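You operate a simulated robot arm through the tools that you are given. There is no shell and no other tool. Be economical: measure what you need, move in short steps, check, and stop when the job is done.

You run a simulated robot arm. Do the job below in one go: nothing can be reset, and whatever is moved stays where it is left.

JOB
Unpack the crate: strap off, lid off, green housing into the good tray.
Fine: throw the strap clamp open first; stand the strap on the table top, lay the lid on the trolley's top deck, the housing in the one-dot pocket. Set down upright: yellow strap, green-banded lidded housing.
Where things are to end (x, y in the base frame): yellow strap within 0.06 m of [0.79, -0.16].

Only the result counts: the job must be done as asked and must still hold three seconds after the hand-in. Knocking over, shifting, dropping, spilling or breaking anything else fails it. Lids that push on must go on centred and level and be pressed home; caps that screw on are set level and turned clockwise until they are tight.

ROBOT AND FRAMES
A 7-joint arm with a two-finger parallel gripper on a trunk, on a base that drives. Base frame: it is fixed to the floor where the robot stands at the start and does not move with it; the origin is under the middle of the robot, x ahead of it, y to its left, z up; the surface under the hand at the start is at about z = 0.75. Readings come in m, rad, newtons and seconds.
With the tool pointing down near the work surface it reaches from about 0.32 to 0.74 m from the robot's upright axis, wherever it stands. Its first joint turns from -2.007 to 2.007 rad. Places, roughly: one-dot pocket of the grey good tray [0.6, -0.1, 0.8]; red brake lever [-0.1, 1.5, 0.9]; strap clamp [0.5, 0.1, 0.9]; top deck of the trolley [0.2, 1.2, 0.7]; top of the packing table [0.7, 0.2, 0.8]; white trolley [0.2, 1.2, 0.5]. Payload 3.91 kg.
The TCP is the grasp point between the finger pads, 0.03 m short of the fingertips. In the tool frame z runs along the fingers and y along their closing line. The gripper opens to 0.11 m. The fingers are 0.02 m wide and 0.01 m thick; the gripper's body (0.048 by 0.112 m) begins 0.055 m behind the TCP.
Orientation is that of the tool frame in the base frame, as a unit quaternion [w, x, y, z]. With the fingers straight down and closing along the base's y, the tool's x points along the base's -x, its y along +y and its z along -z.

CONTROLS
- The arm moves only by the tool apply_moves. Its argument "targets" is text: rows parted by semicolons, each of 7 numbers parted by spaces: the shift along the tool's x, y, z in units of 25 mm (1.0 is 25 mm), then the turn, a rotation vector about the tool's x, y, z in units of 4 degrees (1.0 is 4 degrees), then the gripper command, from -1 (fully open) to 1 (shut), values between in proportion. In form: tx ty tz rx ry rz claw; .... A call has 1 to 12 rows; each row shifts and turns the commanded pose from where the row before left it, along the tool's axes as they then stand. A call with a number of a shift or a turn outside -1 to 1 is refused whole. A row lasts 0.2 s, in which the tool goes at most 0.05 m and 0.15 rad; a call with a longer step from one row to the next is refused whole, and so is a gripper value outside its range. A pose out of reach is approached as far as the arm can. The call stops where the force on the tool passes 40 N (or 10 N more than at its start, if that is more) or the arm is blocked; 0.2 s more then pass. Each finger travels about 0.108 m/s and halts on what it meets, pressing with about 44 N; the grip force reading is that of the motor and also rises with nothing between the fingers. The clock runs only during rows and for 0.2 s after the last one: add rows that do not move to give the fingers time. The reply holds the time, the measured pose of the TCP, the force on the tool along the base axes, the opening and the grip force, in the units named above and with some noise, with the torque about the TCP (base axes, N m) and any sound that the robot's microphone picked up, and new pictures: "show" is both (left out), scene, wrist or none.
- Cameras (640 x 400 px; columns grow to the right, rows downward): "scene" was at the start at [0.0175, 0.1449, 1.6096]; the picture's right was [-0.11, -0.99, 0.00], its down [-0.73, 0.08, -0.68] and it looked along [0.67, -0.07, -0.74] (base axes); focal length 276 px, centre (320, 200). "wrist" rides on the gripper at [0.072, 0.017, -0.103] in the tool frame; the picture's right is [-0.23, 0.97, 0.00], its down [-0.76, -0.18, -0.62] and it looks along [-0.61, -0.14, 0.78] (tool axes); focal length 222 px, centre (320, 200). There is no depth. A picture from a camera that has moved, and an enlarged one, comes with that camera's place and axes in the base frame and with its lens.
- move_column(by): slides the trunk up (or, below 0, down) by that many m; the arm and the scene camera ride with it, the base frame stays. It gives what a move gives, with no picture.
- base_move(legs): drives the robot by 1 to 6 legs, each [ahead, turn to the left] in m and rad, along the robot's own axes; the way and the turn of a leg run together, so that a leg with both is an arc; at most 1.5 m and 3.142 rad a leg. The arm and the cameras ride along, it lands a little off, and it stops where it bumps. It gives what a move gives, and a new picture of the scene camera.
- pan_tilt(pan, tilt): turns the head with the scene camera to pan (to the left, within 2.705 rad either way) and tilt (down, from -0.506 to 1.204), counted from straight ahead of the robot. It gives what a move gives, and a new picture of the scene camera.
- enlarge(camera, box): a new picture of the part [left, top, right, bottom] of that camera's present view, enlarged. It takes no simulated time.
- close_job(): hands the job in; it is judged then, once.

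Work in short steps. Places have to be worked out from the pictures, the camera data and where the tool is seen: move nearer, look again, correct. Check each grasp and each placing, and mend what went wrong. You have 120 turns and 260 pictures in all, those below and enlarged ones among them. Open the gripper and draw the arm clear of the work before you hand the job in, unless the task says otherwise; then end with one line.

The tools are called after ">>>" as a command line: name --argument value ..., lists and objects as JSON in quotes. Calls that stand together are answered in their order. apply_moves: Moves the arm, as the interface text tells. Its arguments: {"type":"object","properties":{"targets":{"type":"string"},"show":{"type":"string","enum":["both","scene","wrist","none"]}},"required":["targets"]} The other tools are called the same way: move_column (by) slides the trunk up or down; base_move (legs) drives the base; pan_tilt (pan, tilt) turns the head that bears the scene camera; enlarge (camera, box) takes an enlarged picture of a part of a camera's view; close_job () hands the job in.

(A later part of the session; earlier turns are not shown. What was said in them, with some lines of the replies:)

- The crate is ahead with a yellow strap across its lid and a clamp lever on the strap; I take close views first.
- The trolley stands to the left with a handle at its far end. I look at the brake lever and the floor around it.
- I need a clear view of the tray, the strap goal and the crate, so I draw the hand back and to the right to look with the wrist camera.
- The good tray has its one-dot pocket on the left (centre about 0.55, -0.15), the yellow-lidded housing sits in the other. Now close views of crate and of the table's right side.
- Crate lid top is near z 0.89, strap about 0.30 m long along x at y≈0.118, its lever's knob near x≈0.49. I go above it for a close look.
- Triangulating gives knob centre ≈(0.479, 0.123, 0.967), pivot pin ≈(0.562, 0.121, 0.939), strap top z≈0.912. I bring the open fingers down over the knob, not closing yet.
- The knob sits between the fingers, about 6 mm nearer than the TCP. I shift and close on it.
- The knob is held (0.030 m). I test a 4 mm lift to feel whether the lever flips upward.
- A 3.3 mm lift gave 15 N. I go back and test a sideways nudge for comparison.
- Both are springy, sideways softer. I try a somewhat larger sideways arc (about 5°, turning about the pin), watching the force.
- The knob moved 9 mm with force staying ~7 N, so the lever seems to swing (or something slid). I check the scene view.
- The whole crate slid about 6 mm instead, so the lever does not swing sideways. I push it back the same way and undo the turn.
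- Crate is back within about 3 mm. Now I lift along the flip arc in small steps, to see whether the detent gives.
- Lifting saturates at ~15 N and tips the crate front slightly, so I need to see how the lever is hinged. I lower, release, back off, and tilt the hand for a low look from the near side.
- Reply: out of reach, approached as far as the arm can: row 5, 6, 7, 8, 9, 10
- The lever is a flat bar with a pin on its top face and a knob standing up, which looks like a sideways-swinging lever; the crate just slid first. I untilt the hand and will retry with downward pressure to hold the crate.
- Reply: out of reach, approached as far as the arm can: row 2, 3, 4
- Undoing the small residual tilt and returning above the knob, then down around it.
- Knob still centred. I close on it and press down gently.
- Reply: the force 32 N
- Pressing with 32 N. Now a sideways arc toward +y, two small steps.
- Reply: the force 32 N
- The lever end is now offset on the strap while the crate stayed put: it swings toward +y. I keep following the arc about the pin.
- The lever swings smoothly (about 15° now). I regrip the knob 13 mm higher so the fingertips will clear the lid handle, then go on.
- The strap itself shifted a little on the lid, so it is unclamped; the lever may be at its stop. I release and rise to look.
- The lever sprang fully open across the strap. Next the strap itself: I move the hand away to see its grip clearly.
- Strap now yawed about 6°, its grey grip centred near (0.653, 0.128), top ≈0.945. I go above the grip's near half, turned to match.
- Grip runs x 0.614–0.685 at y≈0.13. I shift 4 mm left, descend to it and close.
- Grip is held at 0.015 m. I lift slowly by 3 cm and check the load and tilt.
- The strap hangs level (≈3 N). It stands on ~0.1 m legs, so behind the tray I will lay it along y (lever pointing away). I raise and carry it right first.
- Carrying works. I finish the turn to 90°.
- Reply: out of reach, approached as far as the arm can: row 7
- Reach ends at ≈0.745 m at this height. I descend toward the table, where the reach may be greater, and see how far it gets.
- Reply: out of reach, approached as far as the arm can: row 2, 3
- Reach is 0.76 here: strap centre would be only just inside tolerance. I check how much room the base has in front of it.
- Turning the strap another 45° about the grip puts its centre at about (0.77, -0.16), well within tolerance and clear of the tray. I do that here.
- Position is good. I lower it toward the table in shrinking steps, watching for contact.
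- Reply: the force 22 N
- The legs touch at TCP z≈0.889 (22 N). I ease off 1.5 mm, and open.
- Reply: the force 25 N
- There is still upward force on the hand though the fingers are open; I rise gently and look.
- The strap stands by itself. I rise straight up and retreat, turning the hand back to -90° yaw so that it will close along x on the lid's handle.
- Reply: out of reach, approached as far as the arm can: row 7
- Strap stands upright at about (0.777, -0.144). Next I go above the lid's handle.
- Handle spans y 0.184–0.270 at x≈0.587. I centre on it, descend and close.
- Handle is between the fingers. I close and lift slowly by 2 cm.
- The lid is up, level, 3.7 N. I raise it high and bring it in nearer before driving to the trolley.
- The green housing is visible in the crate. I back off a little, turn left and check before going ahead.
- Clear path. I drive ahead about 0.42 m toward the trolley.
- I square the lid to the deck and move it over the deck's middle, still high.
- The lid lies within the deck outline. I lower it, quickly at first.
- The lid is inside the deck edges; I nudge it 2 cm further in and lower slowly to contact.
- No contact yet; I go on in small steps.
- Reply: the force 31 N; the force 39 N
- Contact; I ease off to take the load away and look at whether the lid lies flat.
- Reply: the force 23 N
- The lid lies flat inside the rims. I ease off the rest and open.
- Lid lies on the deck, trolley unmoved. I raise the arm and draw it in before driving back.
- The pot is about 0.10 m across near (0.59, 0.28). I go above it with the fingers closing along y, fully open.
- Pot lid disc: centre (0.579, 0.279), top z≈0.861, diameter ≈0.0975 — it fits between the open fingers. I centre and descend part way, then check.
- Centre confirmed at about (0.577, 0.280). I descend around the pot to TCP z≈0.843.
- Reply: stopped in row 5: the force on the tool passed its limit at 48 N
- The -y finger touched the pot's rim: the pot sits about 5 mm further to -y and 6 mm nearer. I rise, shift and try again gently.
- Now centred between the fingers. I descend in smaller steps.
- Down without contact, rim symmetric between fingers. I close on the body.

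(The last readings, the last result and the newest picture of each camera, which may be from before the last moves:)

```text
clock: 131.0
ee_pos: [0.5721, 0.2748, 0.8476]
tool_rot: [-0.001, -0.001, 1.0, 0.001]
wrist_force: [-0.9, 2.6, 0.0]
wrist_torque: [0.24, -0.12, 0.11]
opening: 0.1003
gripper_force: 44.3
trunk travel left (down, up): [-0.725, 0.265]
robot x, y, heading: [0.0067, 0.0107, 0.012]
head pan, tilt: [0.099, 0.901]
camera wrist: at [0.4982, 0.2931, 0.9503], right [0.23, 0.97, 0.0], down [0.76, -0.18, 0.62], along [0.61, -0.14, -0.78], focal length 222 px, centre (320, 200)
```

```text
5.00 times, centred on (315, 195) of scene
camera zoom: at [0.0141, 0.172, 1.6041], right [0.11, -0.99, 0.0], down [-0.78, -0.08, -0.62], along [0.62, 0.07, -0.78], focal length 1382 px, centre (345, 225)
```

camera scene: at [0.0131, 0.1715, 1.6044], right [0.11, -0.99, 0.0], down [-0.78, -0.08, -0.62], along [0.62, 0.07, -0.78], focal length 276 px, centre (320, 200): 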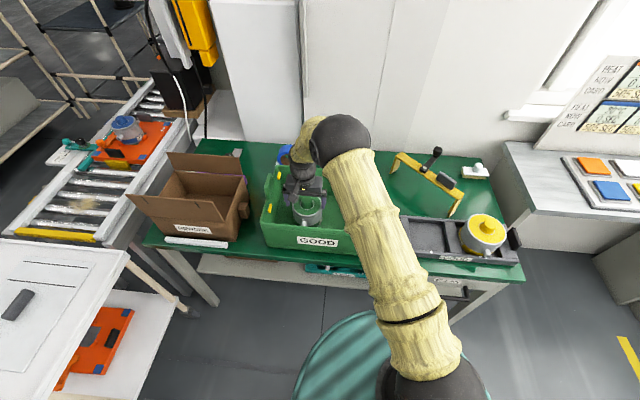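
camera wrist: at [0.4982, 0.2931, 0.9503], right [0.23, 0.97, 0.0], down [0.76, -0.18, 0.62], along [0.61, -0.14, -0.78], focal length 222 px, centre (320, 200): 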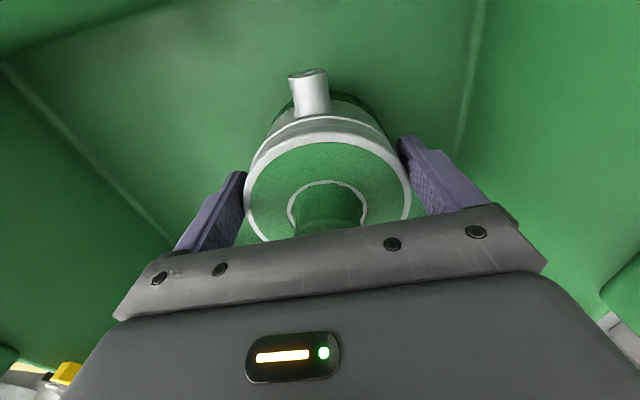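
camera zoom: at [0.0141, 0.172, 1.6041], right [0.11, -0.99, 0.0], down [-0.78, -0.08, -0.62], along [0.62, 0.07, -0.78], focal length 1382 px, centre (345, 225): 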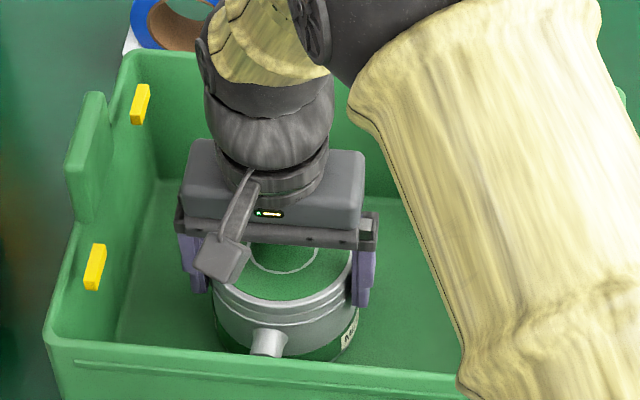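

Held at 0.100 m. I lift slowly by 3 cm and check that body and lid come together.

>>> apply_moves --targets "0 0 -0.2 0 0 0 1;0 0 -0.4 0 0 0 1;0 0 -0.6 0 0 0 1;0 0 0 0 0 0 1" --show "wrist"

>>> enlarge --camera "scene" --box '[275, 155, 355, 235]'

```text
clock: 132.0
ee_pos: [0.5703, 0.2756, 0.8768]
tool_rot: [-0.001, -0.001, 1.0, 0.0]
wrist_force: [0.0, 0.3, -5.7]
wrist_torque: [-0.02, 0.15, 0.01]
opening: 0.1006
gripper_force: 43.6
trunk travel left (down, up): [-0.725, 0.265]
robot x, y, heading: [0.002, 0.0093, 0.011]
head pan, tilt: [0.099, 0.901]
camera wrist: at [0.4987, 0.2934, 0.98], right [0.23, 0.97, 0.0], down [0.76, -0.18, 0.62], along [0.6, -0.14, -0.78], focal length 222 px, centre (320, 200)
```

wrist: 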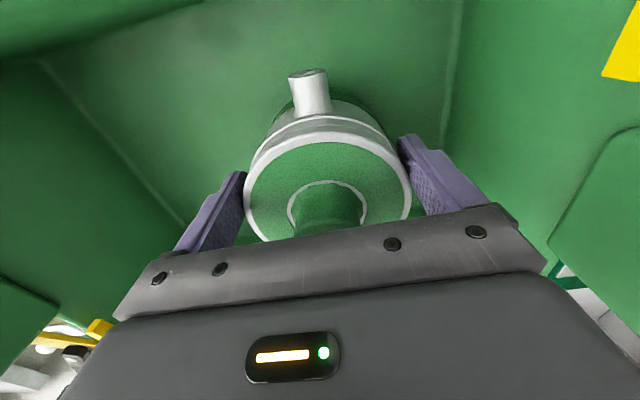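

```text
5.00 times, centred on (315, 195) of scene
camera zoom: at [0.0149, 0.1721, 1.604], right [0.11, -0.99, 0.0], down [-0.78, -0.08, -0.62], along [0.62, 0.07, -0.78], focal length 1382 px, centre (345, 225)
```

zoom: 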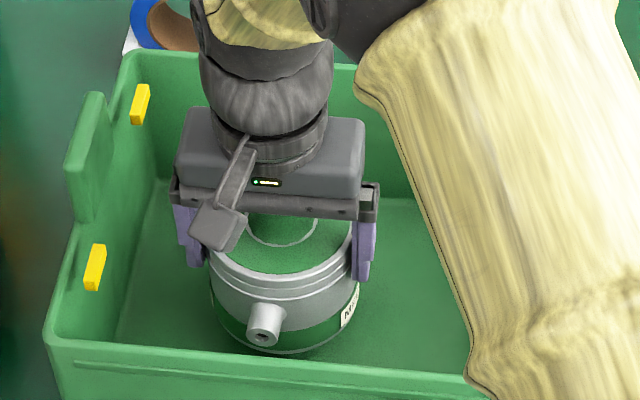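

The whole housing is up (5.7 N). I raise it well clear of the crate rim, then carry it toward the tray.

>>> apply_moves --targets "0 0 -0.8 0 0 0 1;0 0 -0.8 0 0 0 1;0 0 -0.8 0 0 0 1;0 0 -0.8 0 0 0 1;0 0 -0.8 0 0 0 1;0 0 -0.8 0 0 0 1;0 0 -0.8 0 0 0 1;0 0 -0.8 0 0 0 1;0 0 -0.8 0 0 0 1;0 0 0 0 0 0 1" --show "none"

>>> apply_moves --targets "0.06 -0.9 0 0 0 0 1;0.06 -0.9 0 0 0 0 1;0.06 -0.9 0 0 0 0 1;0.06 -0.9 0 0 0 0 1;0.06 -0.9 0 0 0 0 1;0.06 -0.9 0 0 0 0 1;0.06 -0.9 0 0 0 0 1;0.06 -0.9 0 0 0 0 1;0.06 -0.9 0 0 0 0 1;0.06 -0.9 0 0 0 0 1;0 0 0 0 0 0 1" --show "none"

>>> apply_moves --targets "0 -0.9 0 0 0 0 1;0 -0.9 0 0 0 0 1;0 -0.9 0 0 0 0 1;0 -0.9 0 0 0 0 1;0 -0.9 0 0 0 0 1;0 -0.9 0 0 0 0 1;0 -0.9 0 0 0 0 1;0 -0.8 0 0 0 0 1;0 0 0 0 0 0 1" --show "both"

```text
clock: 134.2
ee_pos: [0.5704, 0.2737, 1.0571]
tool_rot: [0.0, 0.0, 1.0, 0.0]
wrist_force: [0.0, 0.3, -6.4]
wrist_torque: [-0.02, 0.12, -0.01]
opening: 0.1003
gripper_force: 43.4
trunk travel left (down, up): [-0.725, 0.265]
robot x, y, heading: [0.001, 0.0071, 0.008]
head pan, tilt: [0.099, 0.901]
```

```text
clock: 136.6
ee_pos: [0.5552, 0.0497, 1.0568]
tool_rot: [0.0, 0.0, 1.0, 0.0]
wrist_force: [-0.2, -0.7, -6.7]
wrist_torque: [-0.01, 0.13, 0.0]
opening: 0.1001
gripper_force: 43.9
trunk travel left (down, up): [-0.725, 0.265]
robot x, y, heading: [0.0003, 0.0102, 0.009]
head pan, tilt: [0.099, 0.901]
```

```text
clock: 138.6
ee_pos: [0.5568, -0.1275, 1.0562]
tool_rot: [-0.001, -0.002, 1.0, 0.0]
wrist_force: [0.2, -0.5, -6.3]
wrist_torque: [-0.02, 0.13, 0.01]
opening: 0.1002
gripper_force: 44.3
trunk travel left (down, up): [-0.725, 0.265]
robot x, y, heading: [0.0021, 0.009, 0.004]
head pan, tilt: [0.099, 0.901]
camera scene: at [0.0147, 0.1717, 1.6041], right [0.11, -0.99, 0.0], down [-0.78, -0.08, -0.62], along [0.62, 0.07, -0.78], focal length 276 px, centre (320, 200)
camera wrist: at [0.4841, -0.1093, 1.1599], right [0.23, 0.97, 0.0], down [0.76, -0.18, 0.62], along [0.61, -0.14, -0.78], focal length 222 px, centre (320, 200)
```

scene: 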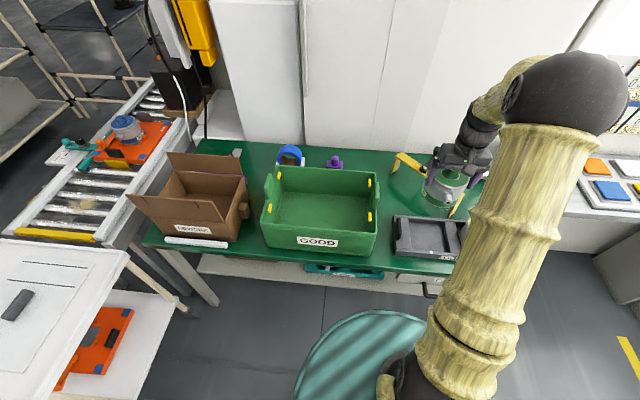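
wrist: 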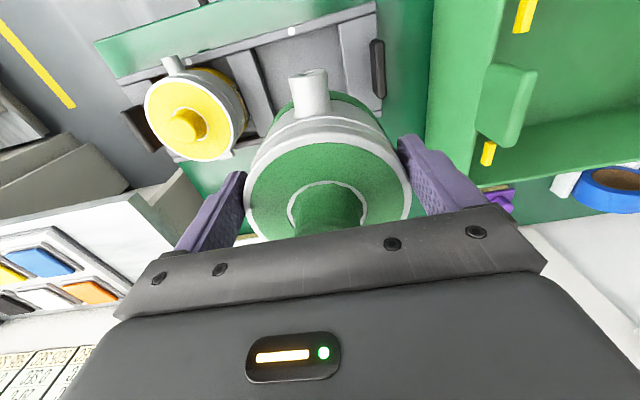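

>>> enlarge --camera "wrist" --box '[110, 0, 410, 190]'

>>> enlarge --camera "scene" --box '[370, 130, 510, 270]'

```text
2.11 times, centred on (260, 95) of wrist
camera zoom: at [0.4841, -0.1093, 1.1599], right [0.23, 0.97, 0.0], down [0.76, -0.18, 0.62], along [0.61, -0.14, -0.78], focal length 468 px, centre (446, 421)
```

zoom: 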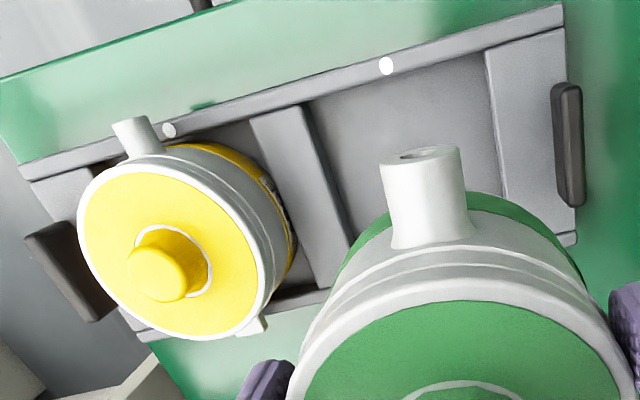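

```text
2.86 times, centred on (440, 200) of scene
camera zoom: at [0.0147, 0.1717, 1.6041], right [0.11, -0.99, 0.0], down [-0.78, -0.08, -0.62], along [0.62, 0.07, -0.78], focal length 790 px, centre (-23, 200)
```

zoom: 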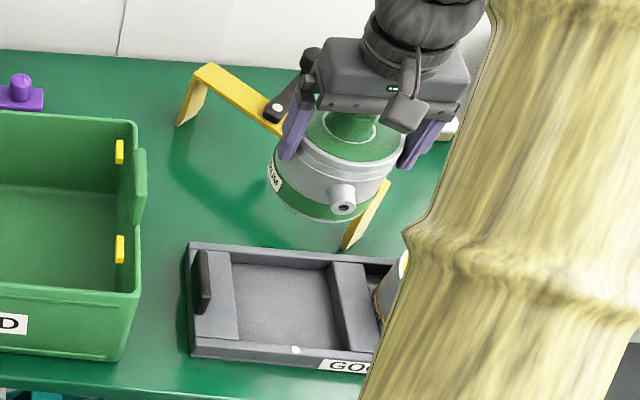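

Pocket centre works out to about (0.551, -0.147), with ~1 cm play. I centre the pot over it and descend to just above the tray walls.

>>> apply_moves --targets "0.23 -0.78 0 0 0 0 1;0 0 0.8 0 0 0 1;0 0 0.8 0 0 0 1;0 0 0.8 0 0 0 1;0 0 0.8 0 0 0 1;0 0 0.8 0 0 0 1;0 0 0.8 0 0 0 1;0 0 0.8 0 0 0 1;0 0 0 0 0 0 1" --show "both"

>>> enlarge --camera "wrist" --box '[110, 0, 470, 230]'

>>> enlarge --camera "scene" --box '[370, 150, 510, 270]'

```text
clock: 140.6
ee_pos: [0.5496, -0.1465, 0.915]
tool_rot: [-0.001, 0.0, 1.0, 0.001]
wrist_force: [0.8, -0.7, -7.1]
wrist_torque: [0.02, 0.13, -0.01]
opening: 0.1003
gripper_force: 43.9
trunk travel left (down, up): [-0.725, 0.265]
robot x, y, heading: [-0.0002, 0.0119, 0.007]
head pan, tilt: [0.099, 0.901]
camera scene: at [0.0145, 0.1715, 1.6041], right [0.11, -0.99, 0.0], down [-0.78, -0.08, -0.62], along [0.62, 0.07, -0.78], focal length 276 px, centre (320, 200)
camera wrist: at [0.4781, -0.1288, 1.0194], right [0.23, 0.97, 0.0], down [0.76, -0.18, 0.62], along [0.61, -0.14, -0.78], focal length 222 px, centre (320, 200)
```

scene: 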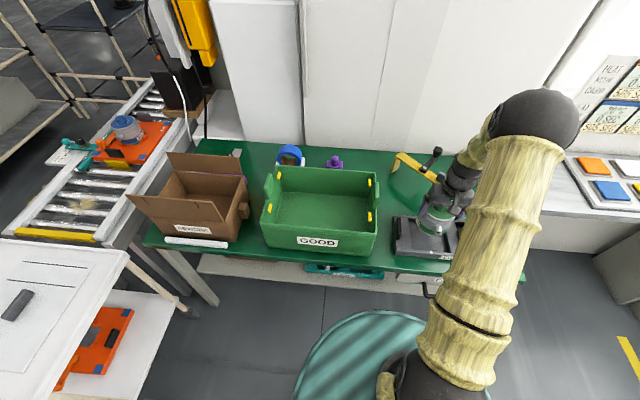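
wrist: 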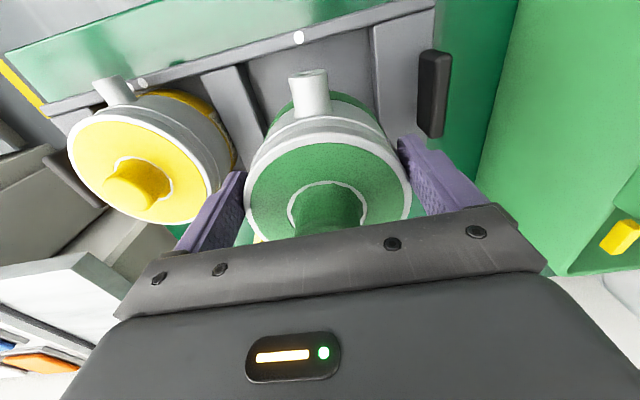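

```text
1.74 times, centred on (290, 115) of wrist
camera zoom: at [0.4781, -0.1288, 1.0194], right [0.23, 0.97, 0.0], down [0.76, -0.18, 0.62], along [0.61, -0.14, -0.78], focal length 386 px, centre (372, 348)
```

zoom: 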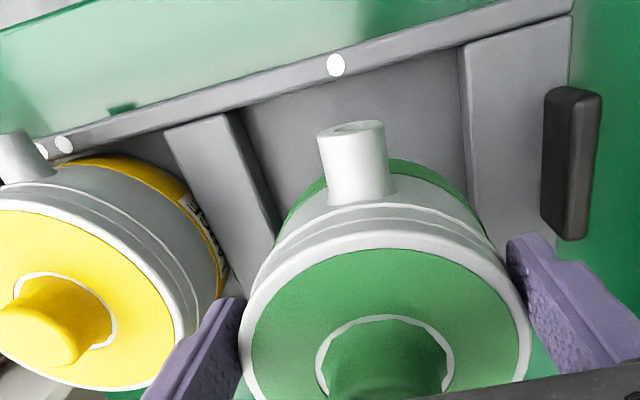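

```text
3.33 times, centred on (440, 210) of scene
camera zoom: at [0.0145, 0.1715, 1.6041], right [0.11, -0.99, 0.0], down [-0.78, -0.08, -0.62], along [0.62, 0.07, -0.78], focal length 921 px, centre (-80, 167)
```

zoom: 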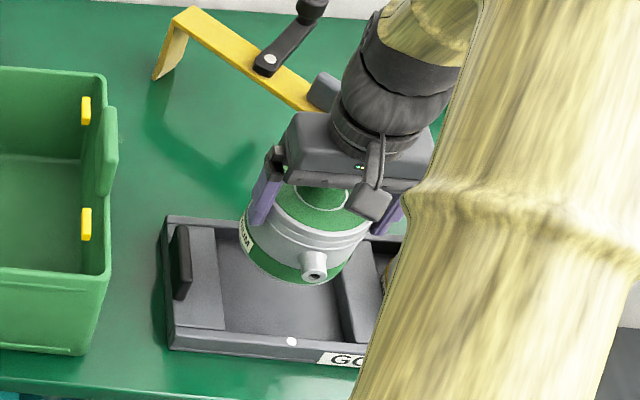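

Aligned within the pocket's play. I lower on, slower near the floor.

>>> apply_moves --targets "0 0 0.5 0 0 0 1;0 0 0.5 0 0 0 1;0 0 0.4 0 0 0 1;0 0 0.2 0 0 0 1;0 0 0.2 0 0 0 1;0 0 0 0 0 0 1" --show "wrist"

>>> enlarge --camera "scene" --box '[370, 150, 510, 270]'

```text
clock: 142.0
ee_pos: [0.5494, -0.1469, 0.8696]
tool_rot: [-0.001, 0.0, 1.0, 0.001]
wrist_force: [-0.8, 0.9, -2.8]
wrist_torque: [-0.01, -0.04, 0.02]
opening: 0.1
gripper_force: 44.1
trunk travel left (down, up): [-0.725, 0.265]
robot x, y, heading: [0.0001, 0.0067, 0.005]
head pan, tilt: [0.099, 0.901]
camera wrist: at [0.4771, -0.1291, 0.9743], right [0.23, 0.97, 0.0], down [0.76, -0.18, 0.62], along [0.61, -0.14, -0.78], focal length 222 px, centre (320, 200)
```

wrist: 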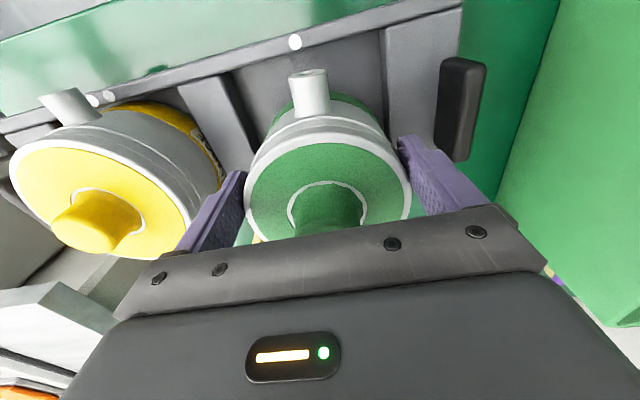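

```text
3.33 times, centred on (440, 210) of scene
camera zoom: at [0.0144, 0.1716, 1.6042], right [0.11, -0.99, 0.0], down [-0.78, -0.08, -0.62], along [0.62, 0.07, -0.78], focal length 921 px, centre (-80, 167)
```

zoom: 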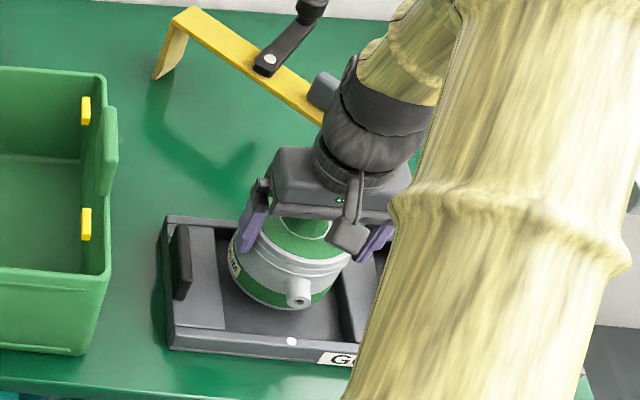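

The force dropped early with a contact toward +x: the pot's back touches the rear wall. I rise 8 mm, shift 7 mm toward -x and lower again.

>>> apply_moves --targets "0 0 -0.32 0 0 0 1;0.28 0 0 0 0 0 1;0 0 0.2 0 0 0 1;0 0 0.12 0 0 0 1;0 0 0 0 0 0 1" --show "none"

>>> apply_moves --targets "0 0 0.1 0 0 0 1;0 0 0 0 0 0 1" --show "none"

>>> enlarge --camera "scene" --box '[370, 150, 510, 270]'

```text
clock: 143.2
ee_pos: [0.5424, -0.1469, 0.8711]
tool_rot: [-0.001, 0.001, 1.0, 0.0]
wrist_force: [-0.1, -0.2, -6.5]
wrist_torque: [-0.01, 0.11, -0.01]
opening: 0.1002
gripper_force: 44.1
trunk travel left (down, up): [-0.725, 0.265]
robot x, y, heading: [0.0003, 0.0114, 0.008]
head pan, tilt: [0.099, 0.901]
```

```text
clock: 143.8
ee_pos: [0.5432, -0.1466, 0.8689]
tool_rot: [-0.001, 0.0, 1.0, 0.001]
wrist_force: [0.2, -0.1, -6.3]
wrist_torque: [0.0, 0.12, 0.03]
opening: 0.1002
gripper_force: 44.4
trunk travel left (down, up): [-0.725, 0.265]
robot x, y, heading: [0.0043, 0.0116, 0.004]
head pan, tilt: [0.099, 0.901]
```

```text
3.33 times, centred on (440, 210) of scene
camera zoom: at [0.0147, 0.1715, 1.6041], right [0.11, -0.99, 0.0], down [-0.78, -0.08, -0.62], along [0.62, 0.07, -0.78], focal length 921 px, centre (-80, 167)
```

zoom: 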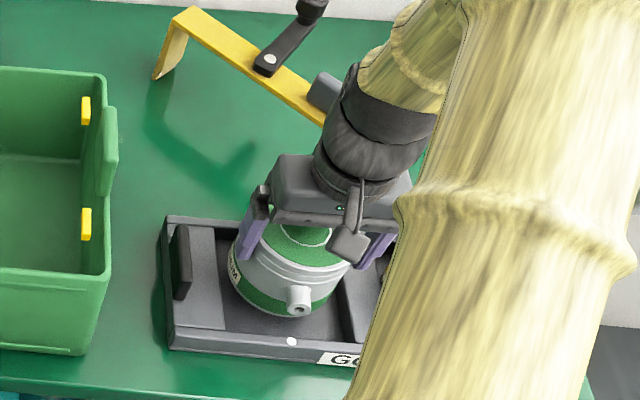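

Full weight hangs free again at the same height. I continue down in small steps.

>>> apply_moves --targets "0 0 0.1 0 0 0 1;0 0 0.1 0 0 0 1;0 0 0.1 0 0 0 1;0 0 0 0 0 0 1" --show "none"

>>> apply_moves --targets "0 0 0.08 0 0 0 1;0 0 0.08 0 0 0 1;0 0 0 0 0 0 1" --show "none"

>>> apply_moves --targets "0 0 0.08 0 0 0 1;0 0 0.08 0 0 0 1;0 0 0 0 0 0 1" --show "none"

```text
clock: 144.8
ee_pos: [0.5441, -0.1465, 0.8605]
tool_rot: [-0.001, 0.0, 1.0, 0.001]
wrist_force: [0.1, -1.4, -5.4]
wrist_torque: [-0.01, 0.1, 0.01]
opening: 0.1004
gripper_force: 43.7
trunk travel left (down, up): [-0.725, 0.265]
robot x, y, heading: [-0.0006, 0.0097, 0.006]
head pan, tilt: [0.099, 0.901]
```

```text
clock: 145.6
ee_pos: [0.5435, -0.1469, 0.8566]
tool_rot: [-0.001, 0.0, 1.0, 0.001]
wrist_force: [0.7, -0.9, -5.9]
wrist_torque: [0.03, 0.14, -0.02]
opening: 0.1002
gripper_force: 43.8
trunk travel left (down, up): [-0.725, 0.265]
robot x, y, heading: [-0.0003, 0.0098, 0.011]
head pan, tilt: [0.099, 0.901]
```

```text
clock: 146.4
ee_pos: [0.5426, -0.1469, 0.8523]
tool_rot: [-0.001, 0.0, 1.0, 0.001]
wrist_force: [-0.3, -0.2, -6.7]
wrist_torque: [0.03, 0.13, 0.01]
opening: 0.1003
gripper_force: 44.2
trunk travel left (down, up): [-0.725, 0.265]
robot x, y, heading: [0.0026, 0.0127, 0.01]
head pan, tilt: [0.099, 0.901]
```

>>> apply_moves --targets "0 0 0.06 0 0 0 1;0 0 0.06 0 0 0 1;0 0 0 0 0 0 1" --show "none"

>>> apply_moves --targets "0 0 0.06 0 0 0 1;0 0 0.06 0 0 0 1;0 0 0 0 0 0 1" --show "none"

>>> enlarge --camera "scene" --box '[370, 150, 510, 270]'

```text
clock: 147.2
ee_pos: [0.5424, -0.1471, 0.8494]
tool_rot: [-0.001, 0.0, 1.0, 0.001]
wrist_force: [0.2, 0.1, -6.1]
wrist_torque: [0.0, 0.1, 0.02]
opening: 0.1004
gripper_force: 43.8
trunk travel left (down, up): [-0.725, 0.265]
robot x, y, heading: [0.0057, 0.0081, 0.008]
head pan, tilt: [0.099, 0.901]
```

```text
clock: 148.0
ee_pos: [0.5436, -0.1468, 0.8471]
tool_rot: [-0.001, -0.001, 1.0, 0.001]
wrist_force: [0.0, 0.7, -6.4]
wrist_torque: [0.0, 0.11, -0.01]
opening: 0.1004
gripper_force: 43.6
trunk travel left (down, up): [-0.725, 0.265]
robot x, y, heading: [0.0014, 0.0108, 0.005]
head pan, tilt: [0.099, 0.901]
```

```text
3.33 times, centred on (440, 210) of scene
camera zoom: at [0.0147, 0.1714, 1.6041], right [0.11, -0.99, 0.0], down [-0.78, -0.08, -0.62], along [0.62, 0.07, -0.78], focal length 921 px, centre (-80, 167)
```

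zoom: 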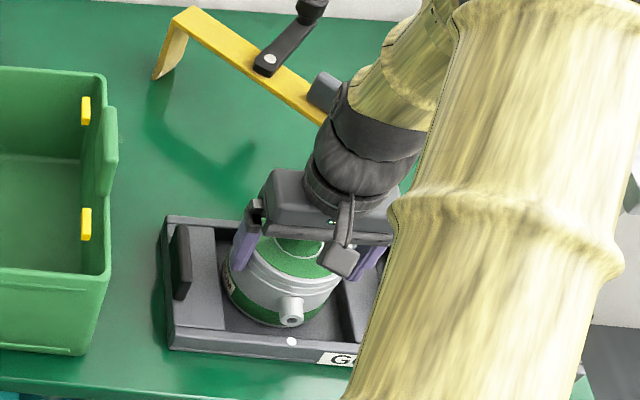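

>>> apply_moves --targets "0 0 0.06 0 0 0 1;0 0 0.06 0 0 0 1;0 0 0 0 0 0 1" --show "none"

>>> apply_moves --targets "0 0 0.06 0 0 0 1;0 0 0.06 0 0 0 1;0 0 0 0 0 0 1" --show "none"

```text
clock: 148.8
ee_pos: [0.543, -0.146, 0.8456]
tool_rot: [-0.001, 0.001, 1.0, 0.001]
wrist_force: [0.0, 0.3, 9.4]
wrist_torque: [0.05, 0.55, -0.05]
opening: 0.1003
gripper_force: 44.4
trunk travel left (down, up): [-0.725, 0.265]
robot x, y, heading: [0.0036, 0.007, 0.007]
head pan, tilt: [0.099, 0.901]
```

```text
clock: 149.6
ee_pos: [0.542, -0.1465, 0.8439]
tool_rot: [0.0, 0.0, 1.0, 0.0]
wrist_force: [-3.3, -0.9, 24.2]
wrist_torque: [-0.06, -0.29, -0.31]
opening: 0.1
gripper_force: 44.2
trunk travel left (down, up): [-0.725, 0.265]
robot x, y, heading: [0.0026, 0.0117, 0.01]
head pan, tilt: [0.099, 0.901]
```

Seated: contact at z≈0.845 with an even load. I ease off and open the fingers.

>>> apply_moves --targets "0 0 -0.08 0 0 0 1;0 0 0 0 0 0 0.95;0 0 0 0 0 0 -0.9;0 0 0 0 0 0 -1;0 0 0 0 0 0 -1" --show "wrist"

>>> enlarge --camera "scene" --box '[370, 150, 510, 270]'

```text
clock: 150.8
ee_pos: [0.5424, -0.1466, 0.8436]
tool_rot: [-0.001, -0.001, 1.0, 0.001]
wrist_force: [-0.4, -0.2, -0.4]
wrist_torque: [0.0, -0.02, 0.0]
opening: 0.1105
gripper_force: 0.1
trunk travel left (down, up): [-0.725, 0.265]
robot x, y, heading: [0.0028, 0.0086, 0.01]
head pan, tilt: [0.099, 0.901]
camera wrist: at [0.4703, -0.129, 0.9469], right [0.23, 0.97, 0.0], down [0.76, -0.18, 0.62], along [0.61, -0.14, -0.78], focal length 222 px, centre (320, 200)
```

wrist: 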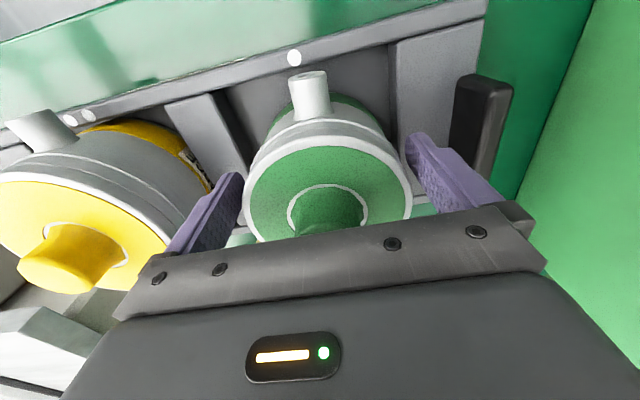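

```text
3.33 times, centred on (440, 210) of scene
camera zoom: at [0.014, 0.1716, 1.6041], right [0.11, -0.99, 0.0], down [-0.78, -0.08, -0.62], along [0.62, 0.07, -0.78], focal length 921 px, centre (-80, 167)
```

zoom: 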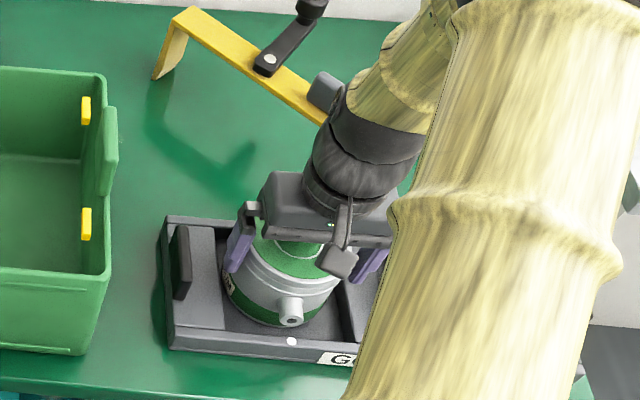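

The fingers are clear of the pot. I rise straight up slowly, then draw back for a final look.

>>> apply_moves --targets "0 0 -0.3 0 0 0 -1;0 0 -0.5 0 0 0 -1;0 0 -0.8 0 0 0 -1;0 0 -0.8 0 0 0 -1;0 0 -0.8 0 0 0 -1;0 0 -0.8 0 0 0 -1;0 0 -0.8 0 0 0 -1;0 0 -0.8 0 0 0 -1;0 0 -0.8 0 0 0 -1;0 0 -0.8 0 0 0 -1;0 0 -0.8 0 0 0 -1;0 0 0 0 0 0 -1" --show "wrist"

>>> apply_moves --targets "0.5 0.9 -0.3 0 0 0 -1;0.5 0.9 -0.3 0 0 0 -1;0.5 0.9 0 0 0 0 -1;0.5 0.9 0 0 0 0 -1;0.5 0.9 0 0 0 0 -1;0.5 0.9 0 0 0 0 -1;0.5 0.9 0 0 0 0 -1;0.5 0.9 0 0 0 0 -1;0.5 0.9 0 0 0 0 -1;0.5 0.9 0 0 0 0 -1;0 0.9 0 0 0 0 -1;0 0.9 0 0 0 0 -1" --show "none"

>>> pan_tilt --pan -0.3 --tilt 0.85

>>> enlarge --camera "scene" --box '[200, 120, 480, 300]'

```text
clock: 153.4
ee_pos: [0.5425, -0.1471, 1.0442]
tool_rot: [-0.001, 0.0, 1.0, 0.001]
wrist_force: [0.1, -0.7, -0.1]
wrist_torque: [0.03, 0.01, 0.02]
opening: 0.1097
gripper_force: 0.2
trunk travel left (down, up): [-0.725, 0.265]
robot x, y, heading: [0.0036, 0.0092, 0.01]
head pan, tilt: [0.099, 0.901]
camera wrist: at [0.4705, -0.1288, 1.1472], right [0.23, 0.97, 0.0], down [0.76, -0.18, 0.62], along [0.61, -0.14, -0.78], focal length 222 px, centre (320, 200)
```

wrist: 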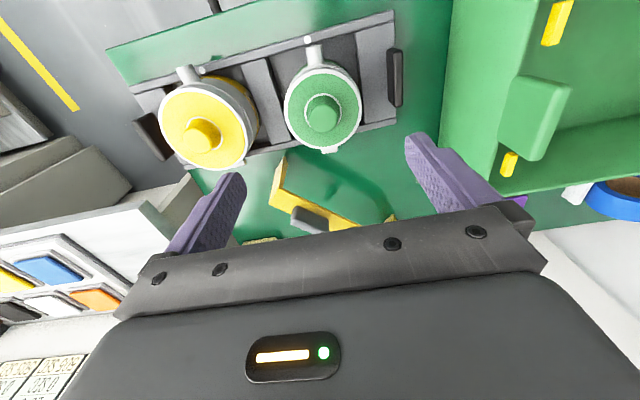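

```text
clock: 156.0
ee_pos: [0.418, 0.1246, 1.0584]
tool_rot: [0.0, -0.001, 1.0, 0.001]
wrist_force: [-0.4, -0.1, 0.2]
wrist_torque: [0.01, 0.02, -0.01]
opening: 0.1096
gripper_force: 0.0
trunk travel left (down, up): [-0.725, 0.265]
robot x, y, heading: [0.0016, 0.012, 0.004]
head pan, tilt: [0.099, 0.901]
```

```text
clock: 156.9
ee_pos: [0.4183, 0.1225, 1.0587]
tool_rot: [-0.001, 0.0, 1.0, 0.001]
wrist_force: [0.2, -1.1, -0.4]
wrist_torque: [0.01, 0.0, 0.01]
opening: 0.11
gripper_force: 0.0
trunk travel left (down, up): [-0.725, 0.265]
robot x, y, heading: [0.003, 0.012, 0.011]
head pan, tilt: [-0.3, 0.85]
camera scene: at [0.0138, 0.1411, 1.608], right [-0.29, -0.96, 0.0], down [-0.72, 0.22, -0.66], along [0.63, -0.19, -0.75], focal length 276 px, centre (320, 200)
```

scene: 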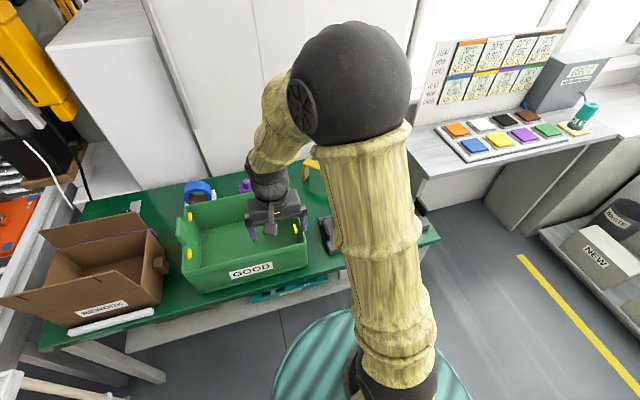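

```text
2.22 times, centred on (340, 210) of scene
camera zoom: at [0.0138, 0.1411, 1.608], right [-0.29, -0.96, 0.0], down [-0.72, 0.22, -0.66], along [0.63, -0.19, -0.75], focal length 614 px, centre (276, 178)
```

zoom: 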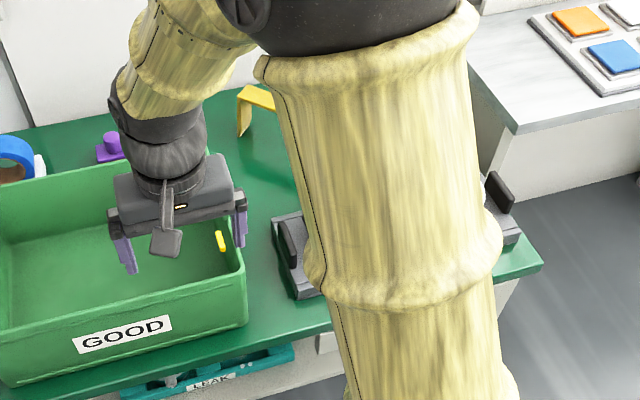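

The wrist view shows the housing upright in the one-dot pocket. One last look at the strap with the arm swung left, out of the way.

>>> apply_moves --targets "0 0.5 -1 0 0 0 -1;0 0.8 -1 0 0 0 -1;0 0.9 -1 0 0 0 -1;0 0.9 0 0 0 0 -1;0 0.9 0 0 0 0 -1;0 0.9 0 0 0 0 -1;0 0.9 0 0 0 0 -1;0 0.9 0 0 0 0 -1;0 0.9 0 0 0 0 -1;0 0.9 0 0 0 0 -1;0 0 0 0 0 0 -1" --show "scene"

>>> enlarge --camera "scene" --box '[290, 140, 450, 270]'

```text
clock: 159.3
ee_pos: [0.4164, 0.3371, 1.1337]
tool_rot: [-0.001, 0.0, 1.0, 0.001]
wrist_force: [1.5, -0.8, -0.2]
wrist_torque: [0.0, 0.0, 0.0]
opening: 0.1101
gripper_force: 0.1
trunk travel left (down, up): [-0.725, 0.265]
robot x, y, heading: [0.0041, 0.011, 0.005]
head pan, tilt: [-0.3, 0.85]
camera scene: at [0.0137, 0.1409, 1.6081], right [-0.29, -0.96, 0.0], down [-0.72, 0.22, -0.66], along [0.63, -0.19, -0.75], focal length 276 px, centre (320, 200)
```

scene: 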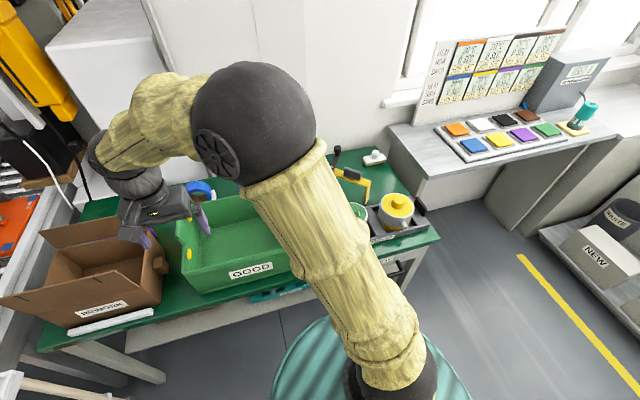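

```text
3.08 times, centred on (370, 205) of scene
camera zoom: at [0.0137, 0.1409, 1.6081], right [-0.29, -0.96, 0.0], down [-0.72, 0.22, -0.66], along [0.63, -0.19, -0.75], focal length 850 px, centre (166, 185)
```

zoom: 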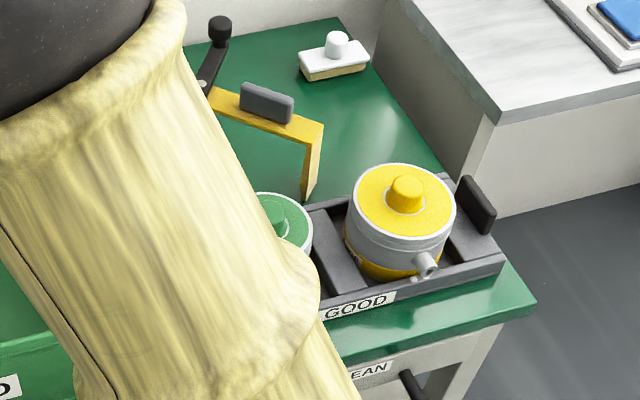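

Strap stands upright near (0.77, -0.14), the housing is in the one-dot pocket, the lid is on the trolley, and the hand is open and clear. I hand in.

>>> close_job

```text
The job is handed in.
```

The crate is unpacked and handed in: clamp open, strap upright on the table near (0.77, -0.14), lid flat on the trolley's top deck, and green housing upright in the one-dot pocket. I first tried the clamp lever the wrong way and slid the crate about 6 mm; I pushed it back to within roughly 3 mm.
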